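You operate a simulated robot arm through the tools that you are given. There is no shell and no other tool.

The job below is to be done with a simulated robot arm. You get a single attempt, and the scene is never put back.

JOB
Put things in order on the dining table top. At the end: the brown potato from the dining table top stands where the pink sponge stood; the white herb pot is on the beige small board; the silver packet from the dining table top is on the white dish; the pink sponge from the dining table top stands on top of the muffin; the purple tea bag (marked "BERRY") from the dining table top stands on top of the green lettuce; whatever was shut is shut again. Leave all else as you found it, and nothing knocked over. Set down upright: white herb pot.

The check looks at the end state, three seconds after you hand in, the way a careful person would. Anything else that was tipped, shoved, dropped, spilled or broken makes it a failure.

ROBOT AND FRAMES
A 7-joint arm with a two-finger parallel gripper, fixed in place. Base frame: the origin is at the foot of the arm, x ahead of it, y to its left, z up; the work surface is at about z = 0. Lengths are in mm, angles in degrees, forces in N, time in s.
With the tool pointing down near the work surface it reaches from about 240 to 620 mm from the base axis. Its first joint turns from -66.0 to 66.0 degrees. Payload 2.6 kg.
The TCP is the grasp point between the finger pads, 30 mm short of the fingertips. In the tool frame z runs along the fingers and y along their closing line. Largest opening 94 mm; finger width 28, thickness 10; the body of the gripper, 50 by 96 mm, starts 55 mm behind the TCP.
Orientation is that of the tool frame in the base frame, as a unit quaternion [x, y, z, w]. With the fingers straight down and closing along the base's y, the tool's x points along the base's -x, its y along +y and its z along -z.

CONTROLS
- The arm moves only by the tool move_arm. Its argument "deltas" is a list of rows, each a list of 3 entries, a list of its own where there are three numbers: the shift along the base's x, y, z in mm, then the turn, a rotation vector about the base's x, y, z in degrees, then the opening, from 0 (shut) to 1 (fully open). In form: [[[x, y, z], [ax, ay, az], gripper], ...]. A call has 1 to 20 rows; each row is the pose to reach, as a shift and turn from the pose commanded when the call began. Each row takes 0.2 s and may step no farther than 50 mm and 8.6 degrees from the row before; otherwise, or with a gripper value out of range, the whole call is refused. A pose out of reach is approached as far as the arm can. The call stops where the force on the tool passes 40 N (or 10 N more than at its start, if that is more) or the arm is blocked; 0.2 s more then pass. Each finger travels about 72 mm/s and halts on what it meets, pressing with about 22 N; the grip force reading is that of the motor and also rises with nothing between the fingers. The clock runs only during rows and for 0.2 s after the last one: add rows that repeat a pose to give the fingers time. It gives the time, the measured TCP pose, the force on the tool (base axes), the opening and the grip force at its end, in the units of the frame above (readings bear some noise), with the torque about the TCP (base axes, N m) and any sound that the robot's microphone picked up.
- Cameras (640 x 400 px; columns grow to the right, rows downward): "scene" is fixed at [41.6, 449.5, 541.7]; the picture's right is [-0.65, -0.76, 0.00], its down [-0.58, 0.49, -0.65] and it looks along [0.49, -0.42, -0.76] (base axes); focal length 301 px, centre (320, 200). "wrist" rides on the gripper at [76, 14, -102] in the tool frame; the picture's right is [-0.18, 0.98, 0.00], its down [-0.75, -0.14, -0.64] and it looks along [-0.63, -0.12, 0.77] (tool axes); focal length 243 px, centre (320, 200). There is no depth. A picture from a camera that has moved, and an enlarged one, comes with that camera's place and axes in the base frame and with its lens.
- capture(camera): a new picture of that camera. It takes no simulated time.
- close_up(camera, box): a new picture of the part [left, top, right, bottom] of that camera's present view, enlarged. It takes no simulated time.
- hand_in(): hands the job in; it is judged then, once.

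Nothing tells you positions but the pictures and the camera data. Unless the task says otherwise, let go and move clear before handing in.

The tools are called after ">>>" as name(argument=value, ...) on one line, values as JSON. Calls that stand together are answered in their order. move_arm: Moves the arm, as the interface text tells. Its arguments: {"type":"object","properties":{"deltas":{"type":"array","items":{"type":"array"}}},"required":["deltas"]} The other tools are called the same way: capture (camera) takes a picture; close_up (camera, box) takes an enlarged picture of a part of a camera's view; hand_in () hands the job in.

At the start:

```text
time_s: 0.0
eef_pos: [331.4, 156.6, 266.3]
orientation: [0.0, 1.0, 0.0, 0.0]
wrist_force: [0.3, 0.0, 0.3]
moment: [-0.03, 0.0, 0.02]
grip_width: 94.3
gripper_force: 0.1
```

scene: 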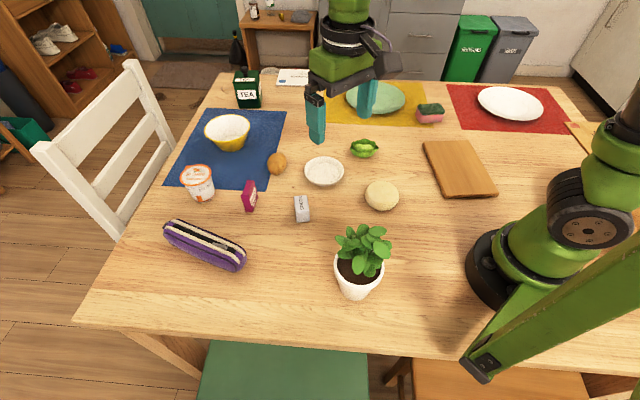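
wrist: 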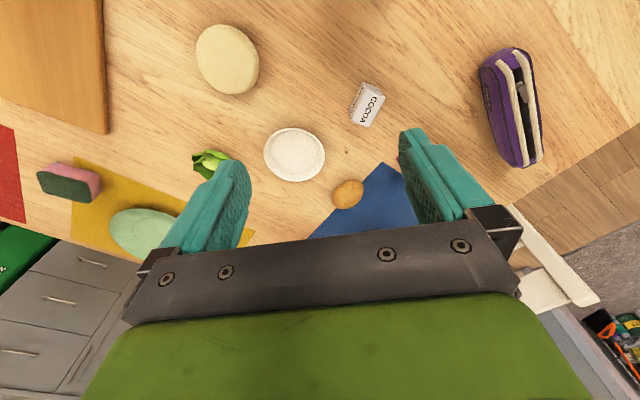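

I see a dining table with a potato, a small white dish, a silver cocoa packet, a purple tea bag, a muffin, a lettuce, a sponge, a board and a potted herb. I'll look closer before planning any move.

>>> close_up(camera="scene", box=[220, 130, 420, 255])

>>> close_up(camera="scene", box=[320, 70, 560, 220])

>>> close_up(camera="scene", box=[150, 60, 310, 160])

>>> close_up(camera="scene", box=[280, 200, 440, 300])

>>> close_up(camera="wrist", box=[180, 0, 420, 150])

>>> close_up(camera="wrist", box=[0, 100, 240, 250])

```text
3.20 times, centred on (320, 192) of scene
camera zoom: at [41.6, 449.5, 541.7], right [-0.65, -0.76, 0.0], down [-0.58, 0.49, -0.65], along [0.49, -0.42, -0.76], focal length 964 px, centre (320, 224)
```

zoom: 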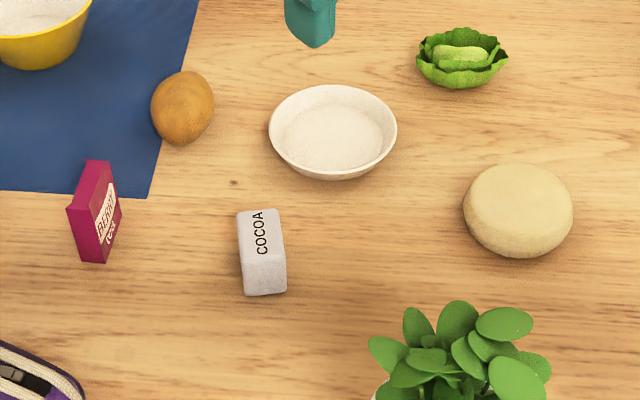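

```text
2.67 times, centred on (440, 145) of scene
camera zoom: at [41.6, 449.5, 541.7], right [-0.65, -0.76, 0.0], down [-0.58, 0.49, -0.65], along [0.49, -0.42, -0.76], focal length 804 px, centre (0, 347)
```

zoom: 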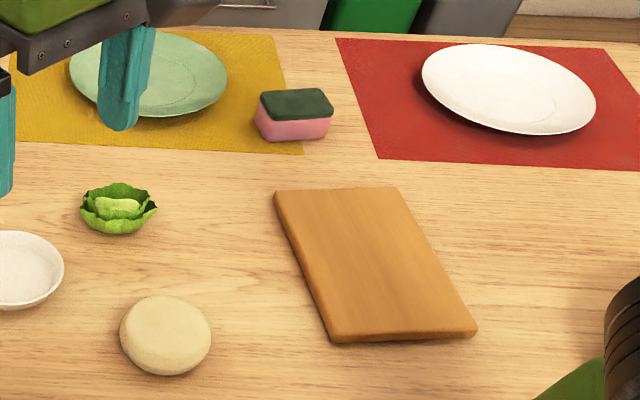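

```text
4.00 times, centred on (230, 110) of scene
camera zoom: at [41.6, 449.5, 541.7], right [-0.65, -0.76, 0.0], down [-0.58, 0.49, -0.65], along [0.49, -0.42, -0.76], focal length 1206 px, centre (680, 560)
```

zoom: 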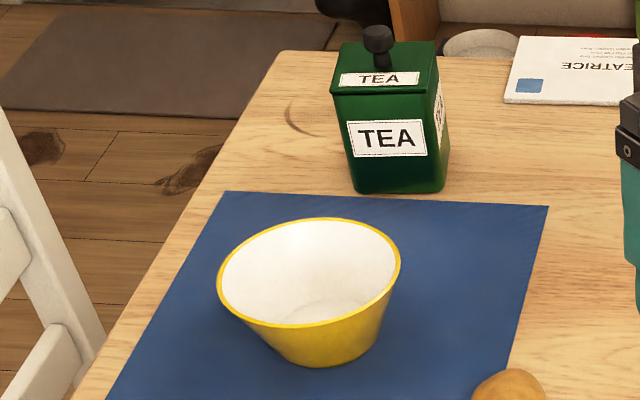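

```text
4.00 times, centred on (360, 250) of scene
camera zoom: at [41.6, 449.5, 541.7], right [-0.65, -0.76, 0.0], down [-0.58, 0.49, -0.65], along [0.49, -0.42, -0.76], focal length 1206 px, centre (160, 0)
```

zoom: 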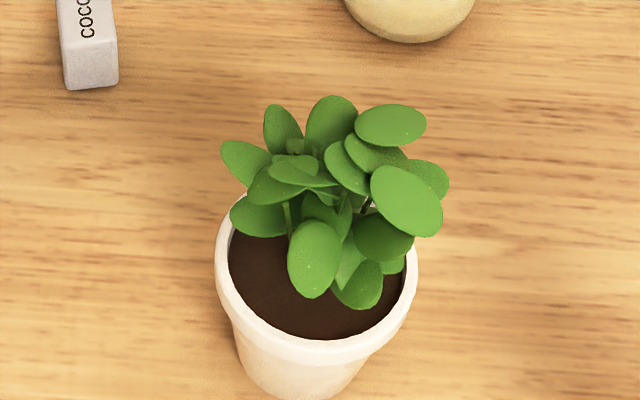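

```text
2.67 times, centred on (300, 75) of wrist
camera zoom: at [256.0, 170.3, 369.3], right [0.18, 0.98, 0.0], down [0.75, -0.14, 0.64], along [0.63, -0.12, -0.77], focal length 647 px, centre (373, 533)
```

zoom: 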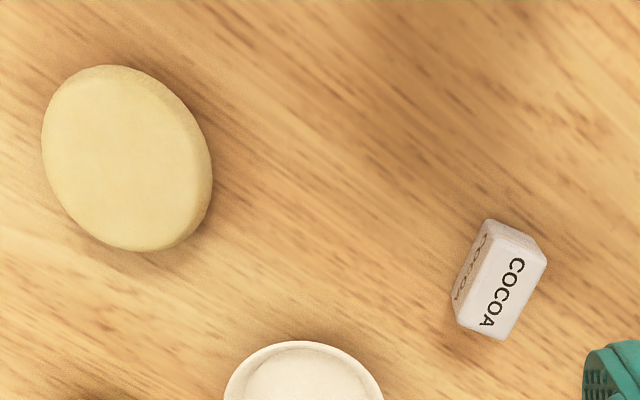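

```text
2.67 times, centred on (120, 175) of wrist
camera zoom: at [256.0, 170.3, 369.3], right [0.18, 0.98, 0.0], down [0.75, -0.14, 0.64], along [0.63, -0.12, -0.77], focal length 647 px, centre (853, 267)
```

zoom: 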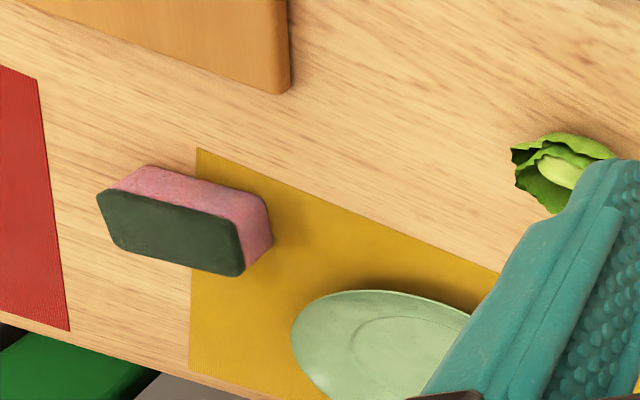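

The main items are identified, but something beige lies behind the arm at the right edge of the scene picture. I'll check that and the remaining objects before deciding which board is meant.

>>> close_up(camera="scene", box=[480, 60, 640, 160])

>>> close_up(camera="scene", box=[480, 130, 640, 230])

>>> close_up(camera="scene", box=[150, 150, 310, 280])

>>> close_up(camera="scene", box=[260, 50, 460, 175])

>>> close_up(camera="scene", box=[300, 215, 460, 315])

```text
4.00 times, centred on (560, 110) of scene
camera zoom: at [41.6, 449.5, 541.7], right [-0.65, -0.76, 0.0], down [-0.58, 0.49, -0.65], along [0.49, -0.42, -0.76], focal length 1206 px, centre (-640, 560)
```

zoom: 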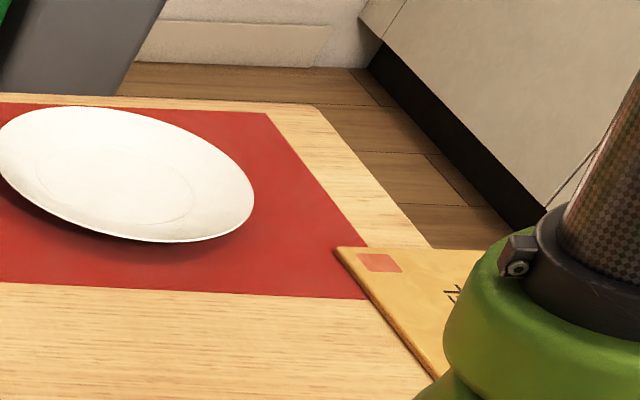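

```text
4.00 times, centred on (560, 180) of scene
camera zoom: at [41.6, 449.5, 541.7], right [-0.65, -0.76, 0.0], down [-0.58, 0.49, -0.65], along [0.49, -0.42, -0.76], focal length 1206 px, centre (-640, 280)
```

zoom: 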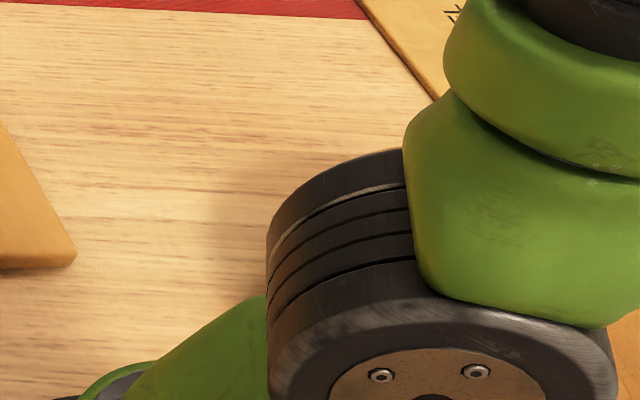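

```text
3.08 times, centred on (230, 215) of scene
camera zoom: at [41.6, 449.5, 541.7], right [-0.65, -0.76, 0.0], down [-0.58, 0.49, -0.65], along [0.49, -0.42, -0.76], focal length 927 px, centre (597, 154)
```

zoom: 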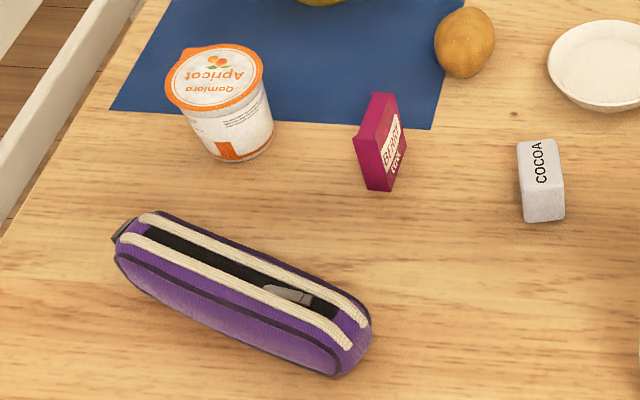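

```text
3.20 times, centred on (360, 112) of scene
camera zoom: at [41.6, 449.5, 541.7], right [-0.65, -0.76, 0.0], down [-0.58, 0.49, -0.65], along [0.49, -0.42, -0.76], focal length 964 px, centre (192, 480)
```

zoom: 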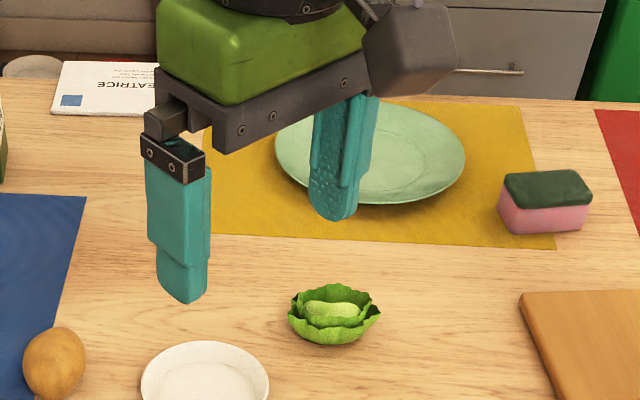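

```text
4.00 times, centred on (380, 265) of scene
camera zoom: at [41.6, 449.5, 541.7], right [-0.65, -0.76, 0.0], down [-0.58, 0.49, -0.65], along [0.49, -0.42, -0.76], focal length 1206 px, centre (80, -60)
```

zoom: 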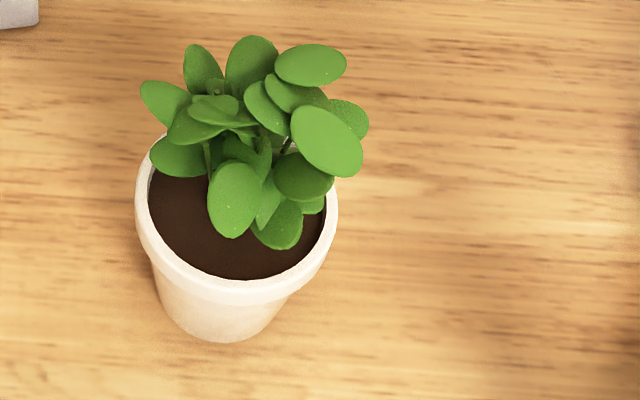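

The thing behind the arm is an envelope, so the tan board near (245, -190) is the small board. I estimate the sponge at about (420, -320), the muffin (295, 46), the dish (447, 89), the potato (544, 164), the cocoa (388, 215), the tea bag (487, 278), the lettuce (444, -51) and the pot (183, 232). First I'll move above the sponge to look at it.

>>> move_arm(deltas=[[[6.7, -39.3, -7.2], [0, 0, -3], 1], [[13.3, -78.7, -14.3], [0, 0, -6], 1], [[20, -118, -21.5], [0, 0, -9], 1], [[26.7, -157.3, -28.7], [0, 0, -12], 1], [[33.3, -196.7, -35.8], [0, 0, -15], 1], [[40, -236, -43], [0, 0, -18], 1], [[46.7, -275.3, -50.2], [0, 0, -21], 1], [[53.3, -314.7, -57.3], [0, 0, -24], 1], [[60, -354, -64.5], [0, 0, -27], 1], [[66.7, -393.3, -71.7], [0, 0, -30], 1], [[73.3, -432.7, -78.8], [0, 0, -33], 1], [[80, -472, -86], [0, 0, -35.5], 1], [[80, -472, -86], [0, 0, -35.5], 1]])

>>> capture(camera="wrist")

>>> capture(camera="scene")

```text
time_s: 2.8
eef_pos: [410.9, -314.3, 181.2]
orientation: [0.305, 0.952, 0.0, -0.001]
wrist_force: [-0.4, 0.0, 0.1]
moment: [-0.02, 0.01, 0.0]
grip_width: 93.9
gripper_force: 0.0
```

```text
taken
camera wrist: at [357.3, -257.6, 284.3], right [0.72, 0.69, 0.0], down [0.53, -0.55, 0.64], along [0.45, -0.46, -0.77], focal length 243 px, centre (320, 200)
```

wrist: 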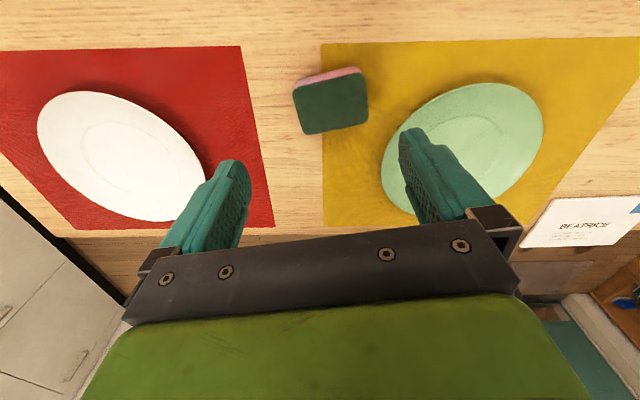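

```text
taken
```

scene: 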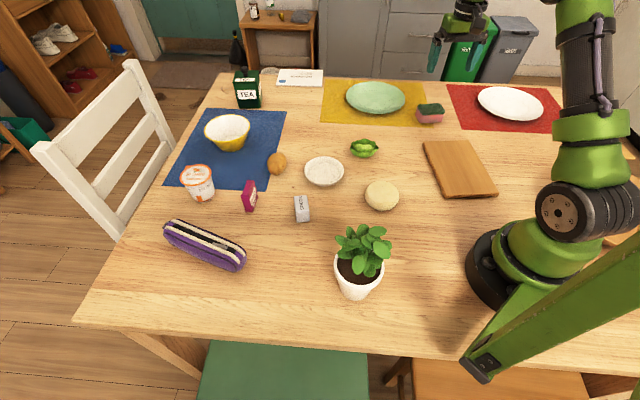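

The sponge shows well between the fingers in the wrist view, resting partly on the yellow mat. I'll enlarge it to get its centre and turn precisely.

>>> close_up(camera="wrist", box=[270, 50, 398, 130])

>>> close_up(camera="scene", box=[390, 85, 470, 135])

```text
5.00 times, centred on (334, 90) of wrist
camera zoom: at [357.3, -257.6, 284.3], right [0.72, 0.69, 0.0], down [0.53, -0.55, 0.64], along [0.45, -0.46, -0.77], focal length 1213 px, centre (250, 750)
```

zoom: 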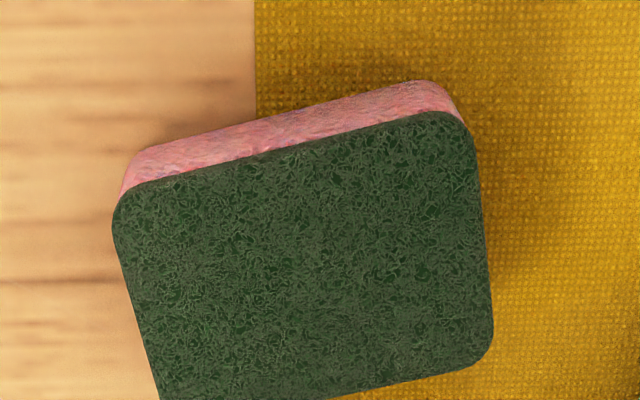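

```text
8.00 times, centred on (430, 110) of scene
camera zoom: at [41.6, 449.4, 541.7], right [-0.65, -0.76, 0.0], down [-0.58, 0.49, -0.65], along [0.49, -0.42, -0.76], focal length 2411 px, centre (-560, 920)
```

zoom: 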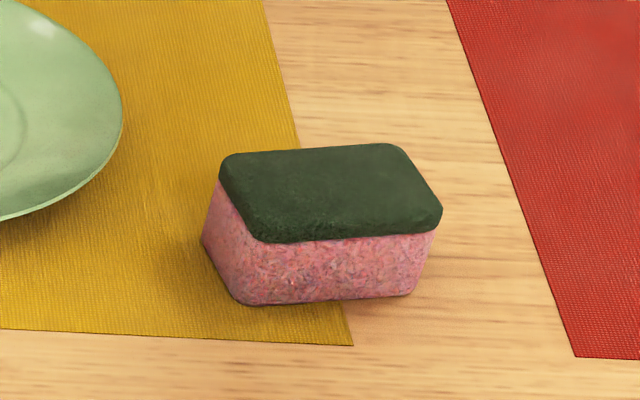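

I take the sponge centre as (427, -313), about 72 x 52 mm and 27 mm tall, with its long side nearly along the closing line. I'll go down to z = 80 above it and check the alignment before closing.

>>> move_arm(deltas=[[[8, 1, -33], [0, 0, 0.8], 1], [[15.6, 2.4, -66], [0, 0, 1.5], 1], [[15.6, 2.4, -100], [0, 0, 1.5], 1], [[15.6, 2.4, -100], [0, 0, 1.5], 1]])

>>> capture(camera="wrist")

>>> close_up(camera="scene", box=[390, 60, 486, 120])

```text
time_s: 3.8
eef_pos: [427.1, -311.1, 78.2]
orientation: [0.293, 0.956, 0.0, 0.0]
wrist_force: [-0.2, -0.3, -0.4]
moment: [0.04, 0.01, 0.0]
grip_width: 94.1
gripper_force: 0.1
```

```text
taken
camera wrist: at [372.4, -256.1, 182.1], right [0.7, 0.71, 0.0], down [0.55, -0.54, 0.64], along [0.46, -0.45, -0.77], focal length 243 px, centre (320, 200)
```

wrist: 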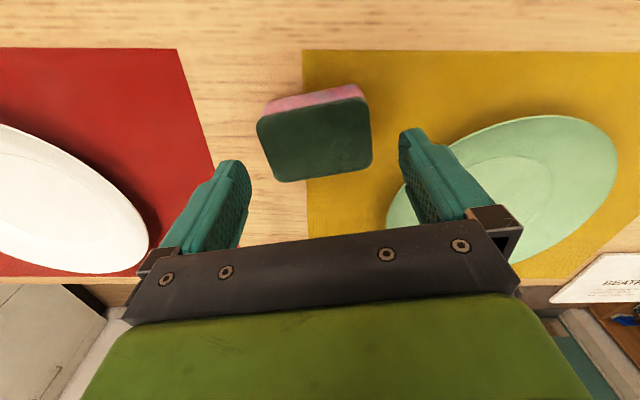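

```text
6.67 times, centred on (438, 90) of scene
camera zoom: at [41.6, 449.5, 541.7], right [-0.65, -0.76, 0.0], down [-0.58, 0.49, -0.65], along [0.49, -0.42, -0.76], focal length 2009 px, centre (-467, 933)
```

zoom: 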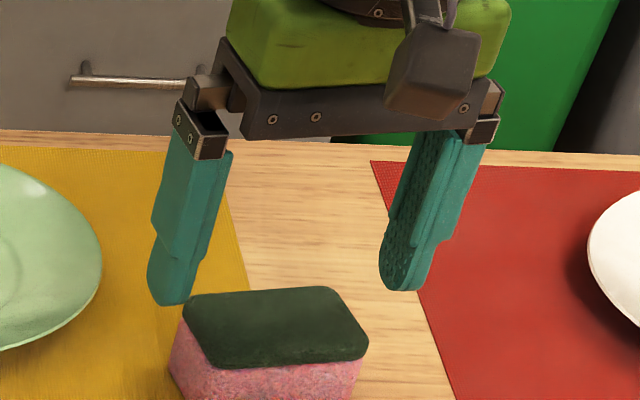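

The wrist view puts the sponge centre at (427, -313), with its long side about 1.5° off the closing line. I'll correct by a few mm, go down so the tips sit just above the mat, and close.

>>> move_arm(deltas=[[[0, -3, -15], [0, 0, 1.5], 1], [[0, -3, -30], [0, 0, 1.5], 1], [[0, -3, -45], [0, 0, 1.5], 1], [[0, -3, -45], [0, 0, 1.5], 1], [[0, -3, -45], [0, 0, 1.5], 0.6], [[0, -3, -45], [0, 0, 1.5], 0.3], [[0, -3, -45], [0, 0, 1.5], 0.3]])

>>> capture(camera="wrist")

>>> close_up(camera="scene", box=[390, 60, 486, 120])

```text
time_s: 5.4
eef_pos: [425.3, -315.7, 33.8]
orientation: [0.28, 0.96, 0.0, 0.0]
wrist_force: [0.5, -0.4, -0.1]
moment: [0.01, 0.0, -0.02]
grip_width: 74.4
gripper_force: 22.5
```

```text
taken
camera wrist: at [369.9, -261.0, 137.2], right [0.68, 0.73, 0.0], down [0.56, -0.52, 0.64], along [0.47, -0.44, -0.77], focal length 243 px, centre (320, 200)
```

wrist: 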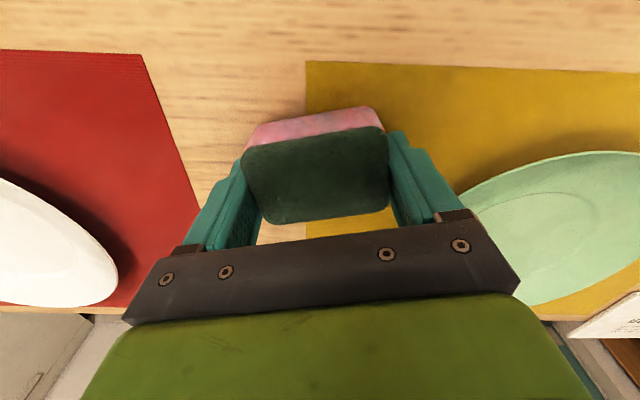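

```text
6.67 times, centred on (438, 90) of scene
camera zoom: at [41.6, 449.5, 541.7], right [-0.65, -0.76, 0.0], down [-0.58, 0.49, -0.65], along [0.49, -0.42, -0.76], focal length 2009 px, centre (-467, 933)
```

zoom: 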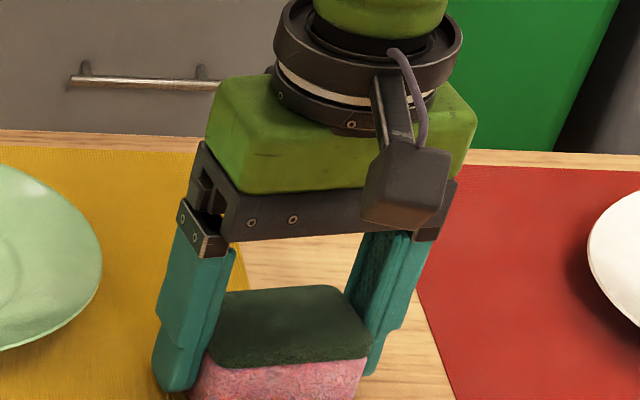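

The sponge is held at 74 mm width. I'll lift it straight up and carry it to hover above the muffin near (291, 45).

>>> move_arm(deltas=[[[0, 0, 12], [0, 0, 0], 0.3], [[0, 0, 45], [0, 0, 0], 0.3], [[0, 0, 85], [0, 0, 0], 0.3], [[0, 0, 116], [0, 0, 0], 0.3], [[-13.5, 36, 116], [0, 0, 2], 0.3], [[-27, 72, 116], [0, 0, 5], 0.3], [[-40.5, 108, 116], [0, 0, 8], 0.3], [[-54, 144, 116], [0, 0, 12], 0.3], [[-67.5, 180, 116], [0, 0, 16], 0.3], [[-81, 216, 116], [0, 0, 20], 0.3], [[-94.5, 252, 116], [0, 0, 24], 0.3], [[-108, 288, 116], [0, 0, 28], 0.3], [[-121.5, 324, 116], [0, 0, 31], 0.3], [[-135, 360, 116], [0, 0, 32.5], 0.3], [[-135, 360, 116], [0, 0, 32.5], 0.3]])

>>> capture(camera="wrist")

>>> capture(camera="scene")

```text
time_s: 8.6
eef_pos: [292.3, 43.7, 148.8]
orientation: [0.001, 1.0, -0.001, -0.001]
wrist_force: [-0.5, 1.2, -0.3]
moment: [-0.01, -0.02, 0.02]
grip_width: 74.2
gripper_force: 22.4
```

```text
taken
camera wrist: at [216.7, 58.3, 253.0], right [0.18, 0.98, 0.0], down [0.75, -0.14, 0.64], along [0.63, -0.12, -0.77], focal length 243 px, centre (320, 200)
```

wrist: 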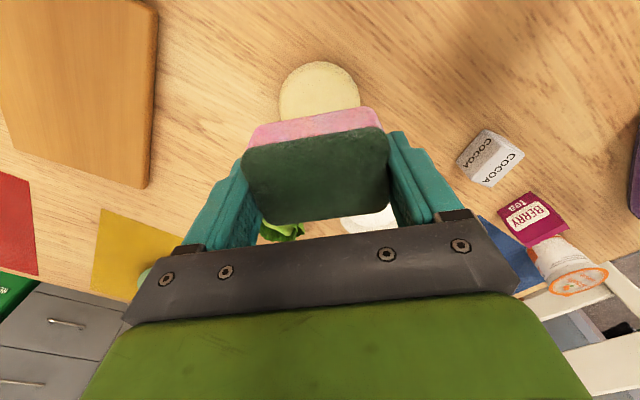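

```text
taken
```

scene: 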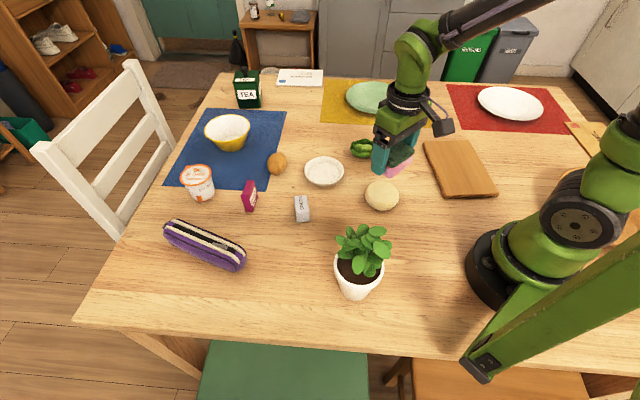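

The sponge hovers above the muffin. I'll enlarge both views to fix the muffin's centre and height.

>>> close_up(camera="wrist", box=[240, 45, 400, 145])

>>> close_up(camera="scene", box=[340, 140, 436, 220])

```text
4.00 times, centred on (320, 95) of wrist
camera zoom: at [216.7, 58.3, 253.0], right [0.18, 0.98, 0.0], down [0.75, -0.14, 0.64], along [0.63, -0.12, -0.77], focal length 970 px, centre (320, 620)
```

zoom: 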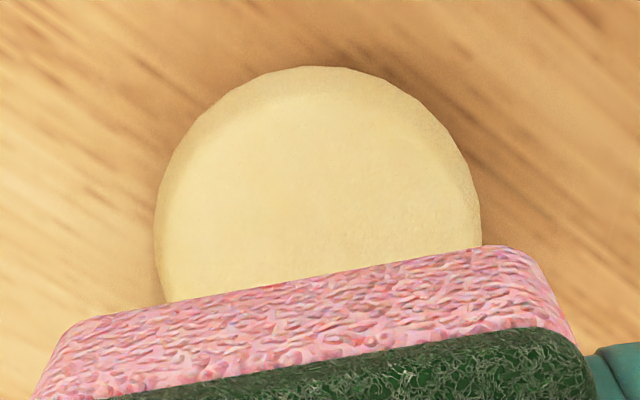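

```text
5.00 times, centred on (388, 180) of scene
camera zoom: at [41.5, 449.5, 541.7], right [-0.65, -0.76, 0.0], down [-0.58, 0.49, -0.65], along [0.49, -0.42, -0.76], focal length 1507 px, centre (-20, 300)
```

zoom: 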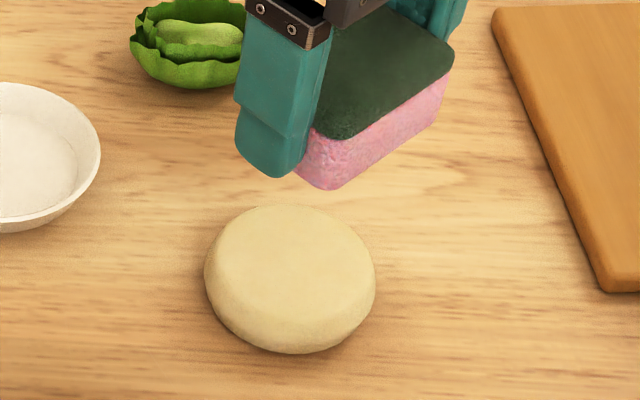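

I place the muffin centre at about (295, 43), around 79 mm across and roughly 20 mm tall. I'll lower the sponge to just above it and look.

>>> move_arm(deltas=[[[2.5, -1, -30], [0, 0, 0], 0.3], [[2.5, -1, -60], [0, 0, 0], 0.3], [[2.5, -1, -84], [0, 0, 0], 0.3], [[2.5, -1, -84], [0, 0, 0], 0.3]])

>>> close_up(camera="scene", box=[340, 140, 436, 220])

>>> capture(camera="wrist")

```text
time_s: 9.6
eef_pos: [294.4, 43.2, 66.8]
orientation: [0.0, 1.0, 0.0, 0.001]
wrist_force: [0.2, 0.2, -0.1]
moment: [0.0, 0.0, 0.04]
grip_width: 74.2
gripper_force: 21.9
```

```text
5.00 times, centred on (388, 180) of scene
camera zoom: at [41.6, 449.5, 541.7], right [-0.65, -0.76, 0.0], down [-0.58, 0.49, -0.65], along [0.49, -0.42, -0.76], focal length 1507 px, centre (-20, 300)
```

zoom: 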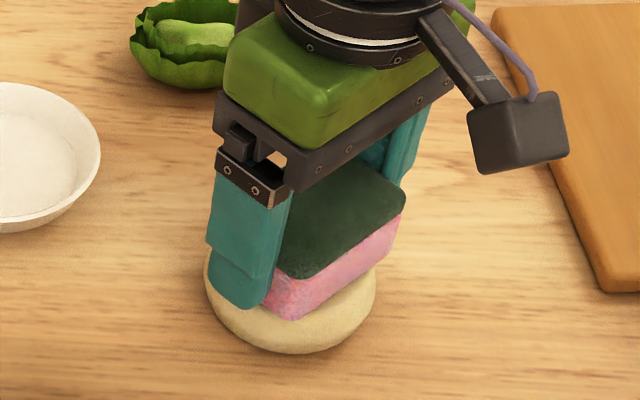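

```text
taken
camera wrist: at [219.0, 57.6, 169.7], right [0.18, 0.98, 0.0], down [0.75, -0.14, 0.64], along [0.63, -0.12, -0.77], focal length 243 px, centre (320, 200)
```

wrist: 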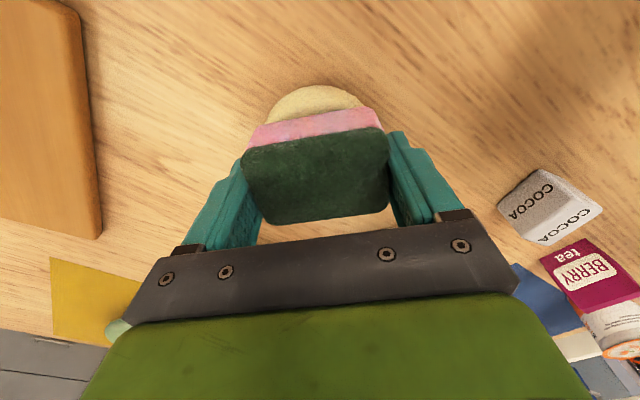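

The sponge sits squarely above the muffin with some gap left. I'll lower in small steps and watch the force.

>>> move_arm(deltas=[[[0, 0, -2], [0, 0, 0], 0.3], [[0, 0, -4], [0, 0, 0], 0.3], [[0, 0, -6], [0, 0, 0], 0.3], [[0, 0, -7], [0, 0, 0], 0.3]])

>>> close_up(camera="wrist", box=[240, 75, 400, 175])

>>> close_up(camera="scene", box=[360, 170, 424, 220])

```text
time_s: 10.6
eef_pos: [296.5, 42.8, 60.4]
orientation: [-0.001, 1.0, 0.0, 0.003]
wrist_force: [-2.0, 2.0, 28.0]
moment: [0.03, -0.04, -0.03]
grip_width: 74.6
gripper_force: 21.9
```

```text
4.00 times, centred on (320, 125) of wrist
camera zoom: at [220.6, 57.3, 163.3], right [0.18, 0.98, 0.0], down [0.75, -0.14, 0.65], along [0.64, -0.12, -0.76], focal length 970 px, centre (320, 500)
```

zoom: 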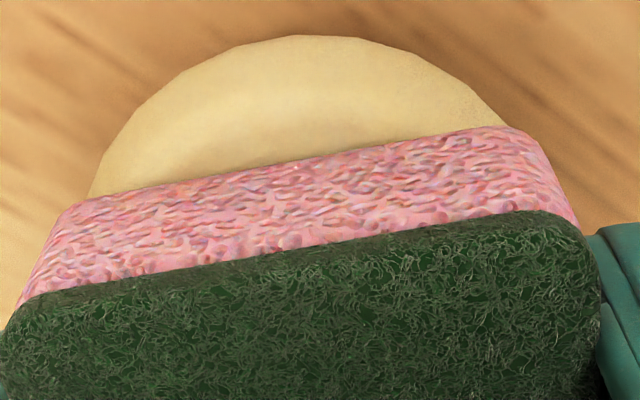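

```text
8.00 times, centred on (392, 195) of scene
camera zoom: at [41.5, 449.4, 541.7], right [-0.65, -0.76, 0.0], down [-0.58, 0.49, -0.65], along [0.49, -0.42, -0.76], focal length 2411 px, centre (-256, 240)
```

zoom: 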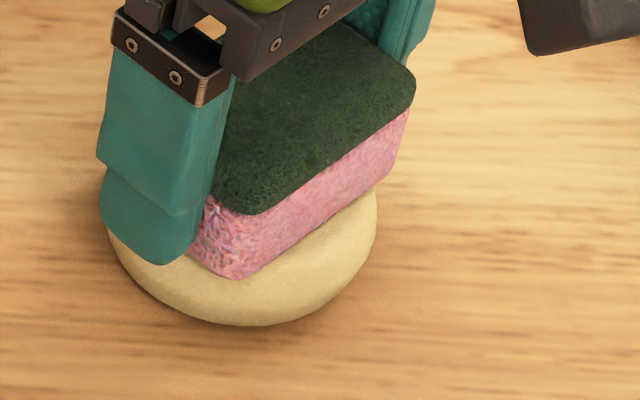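

The sponge touches the muffin with 28 N. I'll back off a little to relax the force, then open the fingers and rise straight up.

>>> move_arm(deltas=[[[0, 0, 1], [0, 0, 0], 0.3], [[0, 0, 1.5], [0, 0, 0], 0.3], [[0, 0, 1.5], [0, 0, 0], 0.3]])

```text
time_s: 11.4
eef_pos: [292.9, 42.7, 60.9]
orientation: [0.0, 1.0, 0.0, -0.002]
wrist_force: [2.7, 0.0, 5.0]
moment: [-0.01, -0.1, 0.04]
grip_width: 74.2
gripper_force: 22.3
```

The force is down to 5 N. I'll release, wait, and rise clear.

>>> move_arm(deltas=[[[0, 0, 0], [0, 0, 0], 0.85], [[0, 0, 0], [0, 0, 0], 1], [[0, 0, 0], [0, 0, 0], 1], [[0, 0, 10], [0, 0, 0], 1], [[0, 0, 35], [0, 0, 0], 1], [[0, 0, 75], [0, 0, 0], 1], [[0, 0, 115], [0, 0, 0], 1], [[0, 0, 140], [0, 0, 0], 1]])

>>> capture(camera="wrist")

>>> close_up(camera="scene", box=[340, 140, 436, 220])

```text
time_s: 13.2
eef_pos: [293.4, 43.9, 200.7]
orientation: [0.001, 1.0, 0.0, 0.0]
wrist_force: [0.0, 0.2, -0.3]
moment: [0.02, 0.03, 0.0]
grip_width: 94.1
gripper_force: 0.1
```

```text
taken
camera wrist: at [217.7, 57.4, 303.4], right [0.18, 0.98, 0.0], down [0.75, -0.14, 0.64], along [0.63, -0.12, -0.77], focal length 243 px, centre (320, 200)
```

wrist: 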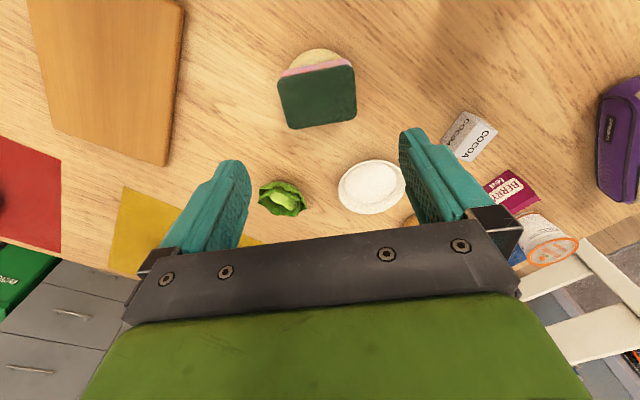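

```text
5.00 times, centred on (388, 180) of scene
camera zoom: at [41.6, 449.5, 541.7], right [-0.65, -0.76, 0.0], down [-0.58, 0.49, -0.65], along [0.49, -0.42, -0.76], focal length 1507 px, centre (-20, 300)
```

zoom: 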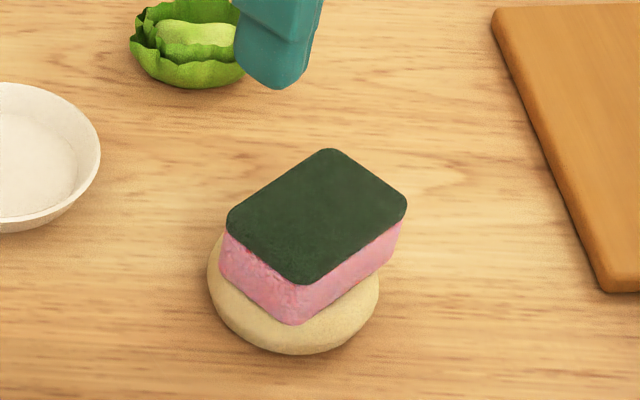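

The sponge rests steadily on the muffin. Next I'll move above the potato, near (537, 168), and look at it.

>>> move_arm(deltas=[[[33, 17, -4], [0, 0, 0], 1], [[66, 34, -8], [0, 0, 0], 1], [[100, 51, -12], [0, 0, 0], 1], [[135, 69, -17], [0, 0, 0], 1], [[170, 87, -22], [0, 0, 0], 1], [[205, 105, -26], [0, 0, 0], 1], [[240, 123, -30], [0, 0, 0], 1], [[240, 123, -30], [0, 0, 0], 1]])

>>> capture(camera="wrist")

>>> close_up(camera="wrist", box=[256, 40, 384, 120])

>>> close_up(camera="scene", box=[230, 100, 326, 190])

```text
time_s: 15.0
eef_pos: [534.9, 165.7, 170.2]
orientation: [0.0, 1.0, 0.0, 0.0]
wrist_force: [0.2, -0.3, 0.3]
moment: [-0.04, 0.01, 0.03]
grip_width: 94.0
gripper_force: 0.0
```

```text
taken
camera wrist: at [459.2, 181.0, 273.8], right [0.18, 0.98, 0.0], down [0.75, -0.14, 0.64], along [0.63, -0.12, -0.77], focal length 243 px, centre (320, 200)
```

wrist: 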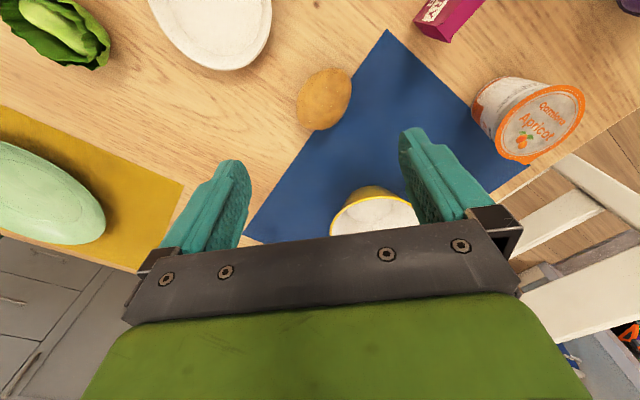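

```text
5.00 times, centred on (320, 80) of wrist
camera zoom: at [459.2, 181.0, 273.8], right [0.18, 0.98, 0.0], down [0.75, -0.14, 0.64], along [0.63, -0.12, -0.77], focal length 1213 px, centre (320, 800)
```

zoom: 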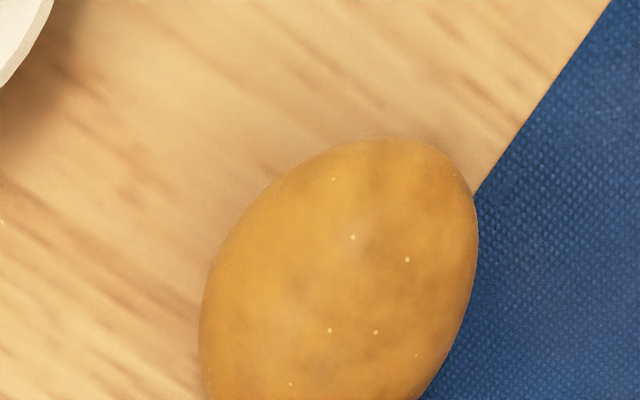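

```text
4.44 times, centred on (278, 145) of scene
camera zoom: at [41.6, 449.5, 541.7], right [-0.65, -0.76, 0.0], down [-0.58, 0.49, -0.65], along [0.49, -0.42, -0.76], focal length 1340 px, centre (507, 444)
```

zoom: 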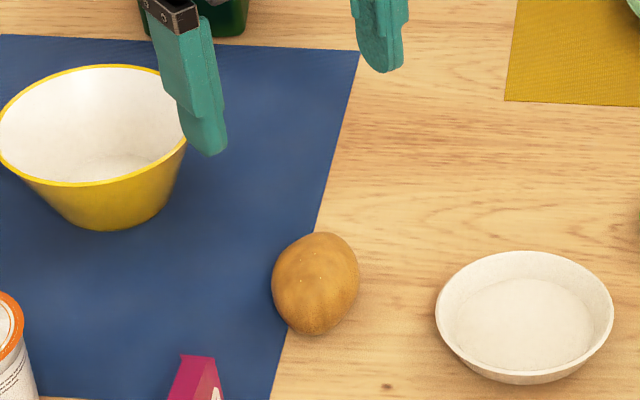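

The potato centre is near (537, 170), lying with its long axis roughly 30° off the base x axis. I'll turn to close across its short axis, go lower and re-check.

>>> move_arm(deltas=[[[0.5, 1.5, -14], [0, 0, -6], 1], [[1, 3, -28], [0, 0, -12], 1], [[1.5, 4, -42], [0, 0, -18], 1], [[1.5, 4, -56], [0, 0, -24], 1], [[1.5, 4, -70], [0, 0, -30], 1], [[1.5, 4, -70], [0, 0, -30], 1]])

>>> capture(camera="wrist")

>>> close_up(camera="wrist", box=[240, 70, 400, 170])

>>> close_up(camera="scene", box=[230, 100, 326, 190])

```text
time_s: 16.4
eef_pos: [534.9, 170.5, 101.0]
orientation: [0.26, 0.966, 0.0, 0.001]
wrist_force: [0.5, 0.8, 0.8]
moment: [0.0, 0.02, 0.02]
grip_width: 94.0
gripper_force: 0.1
```

```text
taken
camera wrist: at [476.9, 221.1, 203.9], right [0.65, 0.76, 0.0], down [0.58, -0.5, 0.64], along [0.49, -0.42, -0.77], focal length 243 px, centre (320, 200)
```

wrist: 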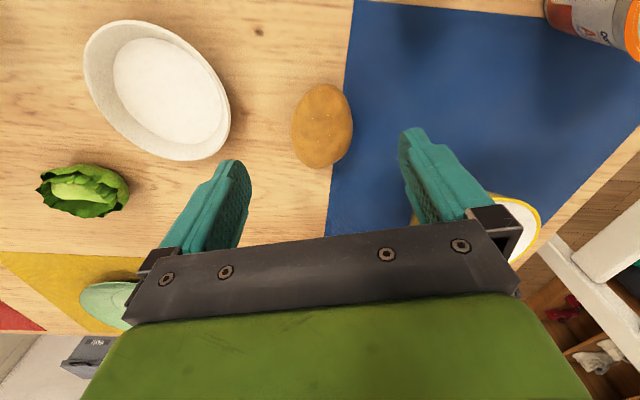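

```text
4.00 times, centred on (320, 120) of wrist
camera zoom: at [476.9, 221.1, 203.9], right [0.65, 0.76, 0.0], down [0.58, -0.5, 0.64], along [0.49, -0.42, -0.77], focal length 970 px, centre (320, 520)
```

zoom: 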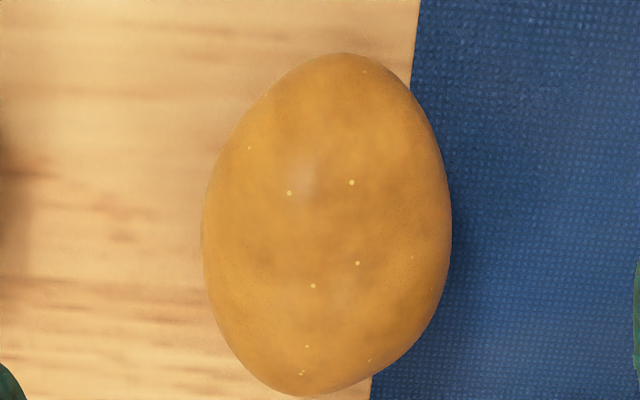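

```text
4.44 times, centred on (278, 145) of scene
camera zoom: at [41.6, 449.5, 541.7], right [-0.65, -0.76, 0.0], down [-0.58, 0.49, -0.65], along [0.49, -0.42, -0.76], focal length 1340 px, centre (507, 444)
```

zoom: 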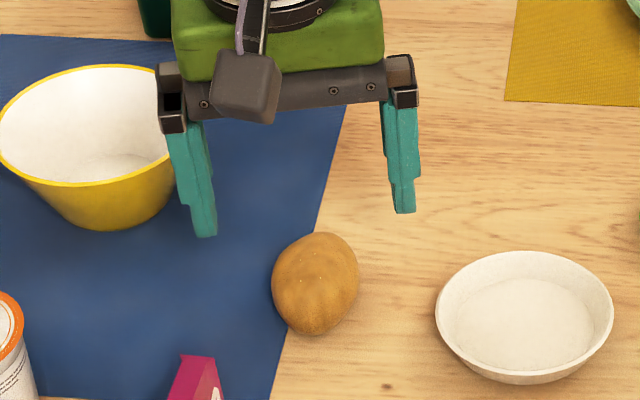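

The gripper is centred over the potato within about 1 mm. I'll go down and close on it.

>>> move_arm(deltas=[[[0.5, 1, -22], [0, 0, 0], 1], [[0.5, 1, -44], [0, 0, 0], 1], [[0.5, 1, -66], [0, 0, 0], 1], [[0.5, 1, -66], [0, 0, 0], 0.75], [[0.5, 1, -66], [0, 0, 0], 0.5], [[0.5, 1, -66], [0, 0, 0], 0.3], [[0.5, 1, -66], [0, 0, 0], 0.3], [[0.5, 1, -66], [0, 0, 0], 0.3]])

>>> capture(camera="wrist")

>>> close_up(camera="scene", box=[230, 100, 326, 190])

```text
time_s: 18.2
eef_pos: [535.8, 170.4, 34.4]
orientation: [0.26, 0.966, 0.0, -0.001]
wrist_force: [0.5, -0.2, 0.2]
moment: [0.0, 0.01, -0.01]
grip_width: 48.6
gripper_force: 22.0
```

```text
taken
camera wrist: at [478.6, 221.0, 137.4], right [0.65, 0.76, 0.0], down [0.58, -0.5, 0.64], along [0.49, -0.42, -0.77], focal length 243 px, centre (320, 200)
```

wrist: 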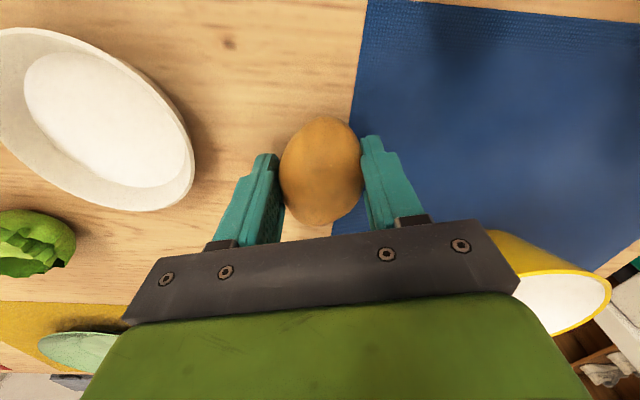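

```text
4.44 times, centred on (278, 145) of scene
camera zoom: at [41.6, 449.5, 541.7], right [-0.65, -0.76, 0.0], down [-0.58, 0.49, -0.65], along [0.49, -0.42, -0.76], focal length 1340 px, centre (507, 444)
```

zoom: 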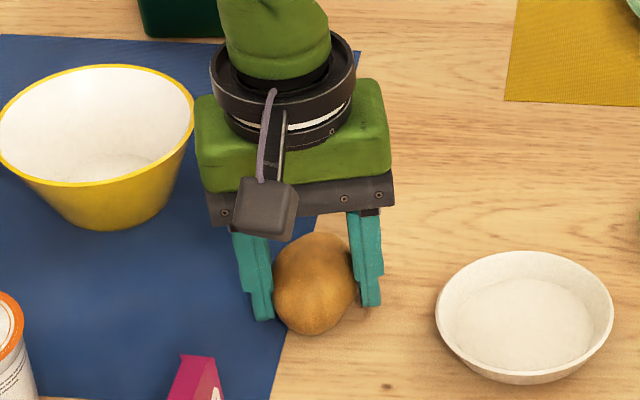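

The potato is gripped at 48.6 mm. I'll lift it, carry it high over to the sponge's former place at (427, -313), and stop above it to check.

>>> move_arm(deltas=[[[0, 0, 12], [0, 0, 0], 0.3], [[0, 0, 45], [0, 0, 0], 0.3], [[0, 0, 85], [0, 0, 0], 0.3], [[0, 0, 120], [0, 0, 0], 0.3], [[-9, -40, 120], [0, 0, 0], 0.3], [[-18, -81, 120], [0, 0, 0], 0.3], [[-27, -121, 120], [0, 0, 0], 0.3], [[-36, -161, 120], [0, 0, 0], 0.3], [[-45, -202, 120], [0, 0, 0], 0.3], [[-55, -242, 120], [0, 0, 0], 0.3], [[-64, -282, 120], [0, 0, 0], 0.3], [[-73, -323, 120], [0, 0, 0], 0.3], [[-82, -363, 120], [0, 0, 0], 0.3], [[-91, -403, 120], [0, 0, 0], 0.3], [[-100, -444, 120], [0, 0, 0], 0.3], [[-109.5, -484, 120], [0, 0, 0], 0.3], [[-109.5, -484, 80], [0, 0, 0], 0.3], [[-109.5, -484, 45], [0, 0, 0], 0.3], [[-109.5, -484, 45], [0, 0, 0], 0.3]])

>>> capture(camera="wrist")

>>> close_up(camera="scene", box=[380, 50, 492, 130])

```text
time_s: 22.2
eef_pos: [426.3, -314.0, 78.9]
orientation: [0.259, 0.966, 0.0, 0.0]
wrist_force: [-0.2, -0.1, -0.8]
moment: [-0.02, 0.01, -0.01]
grip_width: 48.9
gripper_force: 22.1
```

```text
taken
camera wrist: at [367.1, -263.3, 182.4], right [0.65, 0.76, 0.0], down [0.58, -0.5, 0.64], along [0.49, -0.42, -0.77], focal length 243 px, centre (320, 200)
```

wrist: 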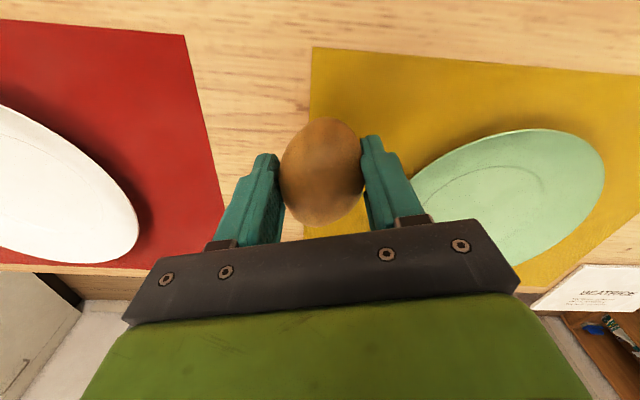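

```text
5.00 times, centred on (436, 90) of scene
camera zoom: at [41.6, 449.4, 541.7], right [-0.65, -0.76, 0.0], down [-0.58, 0.49, -0.65], along [0.49, -0.42, -0.76], focal length 1507 px, centre (-260, 750)
```

zoom: 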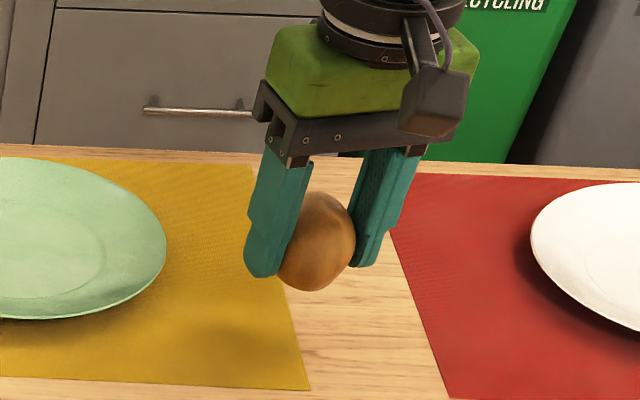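

The potato is above the target within about 1 mm. I'll lower it almost to the height at which it was picked up.

>>> move_arm(deltas=[[[2, -0.5, -20], [0, 0, 0], 0.3], [[2, -0.5, -38], [0, 0, 0], 0.3], [[2, -0.5, -42], [0, 0, 0], 0.3], [[2, -0.5, -43.5], [0, 0, 0], 0.3], [[2, -0.5, -43.5], [0, 0, 0], 0.3]])

>>> close_up(camera="scene", box=[390, 80, 470, 130])

```text
time_s: 23.4
eef_pos: [429.5, -312.8, 35.0]
orientation: [0.259, 0.966, 0.0, 0.0]
wrist_force: [0.3, 0.7, -1.3]
moment: [-0.02, 0.02, 0.03]
grip_width: 48.6
gripper_force: 21.9
```

```text
8.00 times, centred on (430, 105) of scene
camera zoom: at [41.6, 449.4, 541.7], right [-0.65, -0.76, 0.0], down [-0.58, 0.49, -0.65], along [0.49, -0.42, -0.76], focal length 2411 px, centre (-560, 960)
```

zoom: 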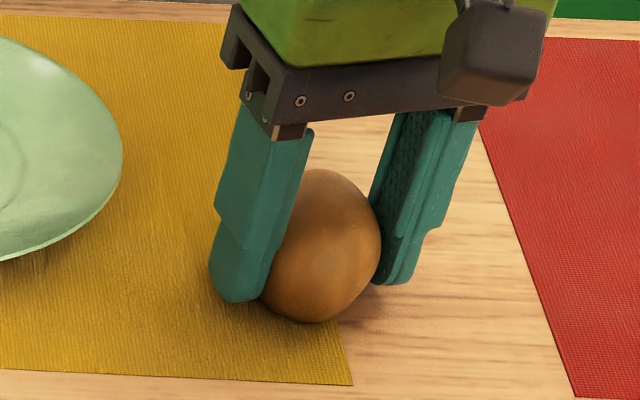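

No contact yet, so I'll go down in very small steps and watch the force.

>>> move_arm(deltas=[[[0, 0, -0.7], [0, 0, 0], 0.3], [[0, 0, -1.4], [0, 0, 0], 0.3], [[0, 0, -1.4], [0, 0, 0], 0.3]])

```text
time_s: 24.2
eef_pos: [429.5, -313.1, 33.8]
orientation: [0.259, 0.966, -0.001, -0.001]
wrist_force: [0.7, -0.9, -0.4]
moment: [-0.04, -0.01, -0.01]
grip_width: 48.7
gripper_force: 21.5
```

>>> move_arm(deltas=[[[0, 0, -0.6], [0, 0, 0], 0.3], [[0, 0, -1.2], [0, 0, 0], 0.3], [[0, 0, -1.2], [0, 0, 0], 0.3]])

>>> capture(camera="wrist")

```text
time_s: 25.0
eef_pos: [429.7, -315.1, 34.2]
orientation: [0.259, 0.966, 0.0, 0.0]
wrist_force: [-0.4, 0.1, 4.3]
moment: [0.1, -0.04, 0.0]
grip_width: 48.7
gripper_force: 22.0
```

```text
taken
camera wrist: at [371.2, -262.9, 137.2], right [0.65, 0.76, 0.0], down [0.58, -0.5, 0.64], along [0.49, -0.42, -0.77], focal length 243 px, centre (320, 200)
```

wrist: 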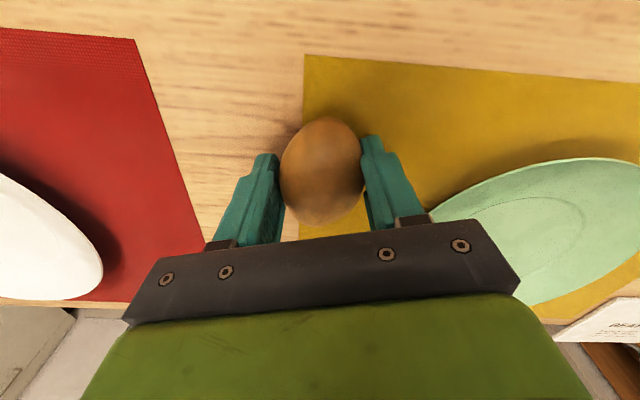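

Light contact of 4 N with the potato within about 2 mm of the sponge's old centre. I'll release and rise straight up.

>>> move_arm(deltas=[[[0, 0, 0], [0, 0, 0], 0.58], [[0, 0, 0], [0, 0, 0], 0.7], [[0, 0, 0], [0, 0, 0], 0.85], [[0, 0, 0], [0, 0, 0], 0.85], [[0, 0, 15], [0, 0, 0], 0.85], [[0, 0, 50], [0, 0, 0], 0.9], [[0, 0, 95], [0, 0, 0], 1], [[0, 0, 135], [0, 0, 0], 1]])

>>> capture(camera="wrist")

>>> close_up(camera="scene", box=[390, 80, 470, 130])

```text
time_s: 26.8
eef_pos: [429.8, -313.6, 168.5]
orientation: [0.259, 0.966, 0.0, -0.001]
wrist_force: [-0.5, 0.0, 0.2]
moment: [-0.03, 0.0, 0.02]
grip_width: 94.1
gripper_force: 0.0
```

```text
taken
camera wrist: at [372.1, -262.5, 272.0], right [0.65, 0.76, 0.0], down [0.58, -0.5, 0.64], along [0.49, -0.42, -0.77], focal length 243 px, centre (320, 200)
```

wrist: 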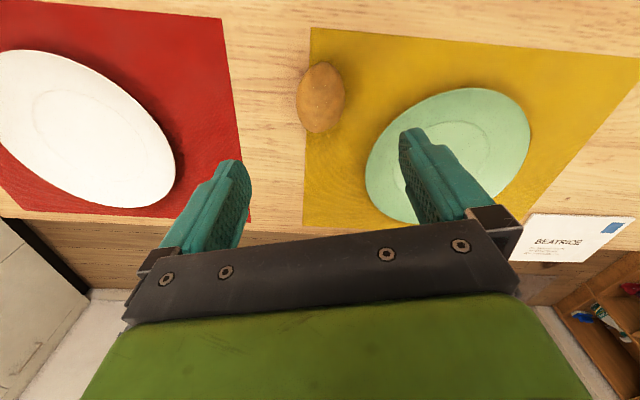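

```text
8.00 times, centred on (430, 105) of scene
camera zoom: at [41.6, 449.5, 541.7], right [-0.65, -0.76, 0.0], down [-0.58, 0.49, -0.65], along [0.49, -0.42, -0.76], focal length 2411 px, centre (-560, 960)
```

zoom: 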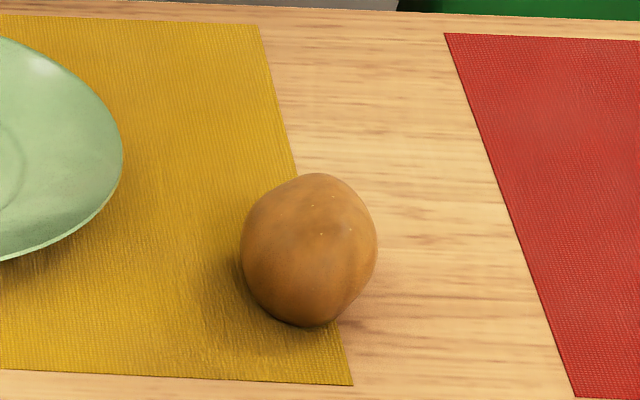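

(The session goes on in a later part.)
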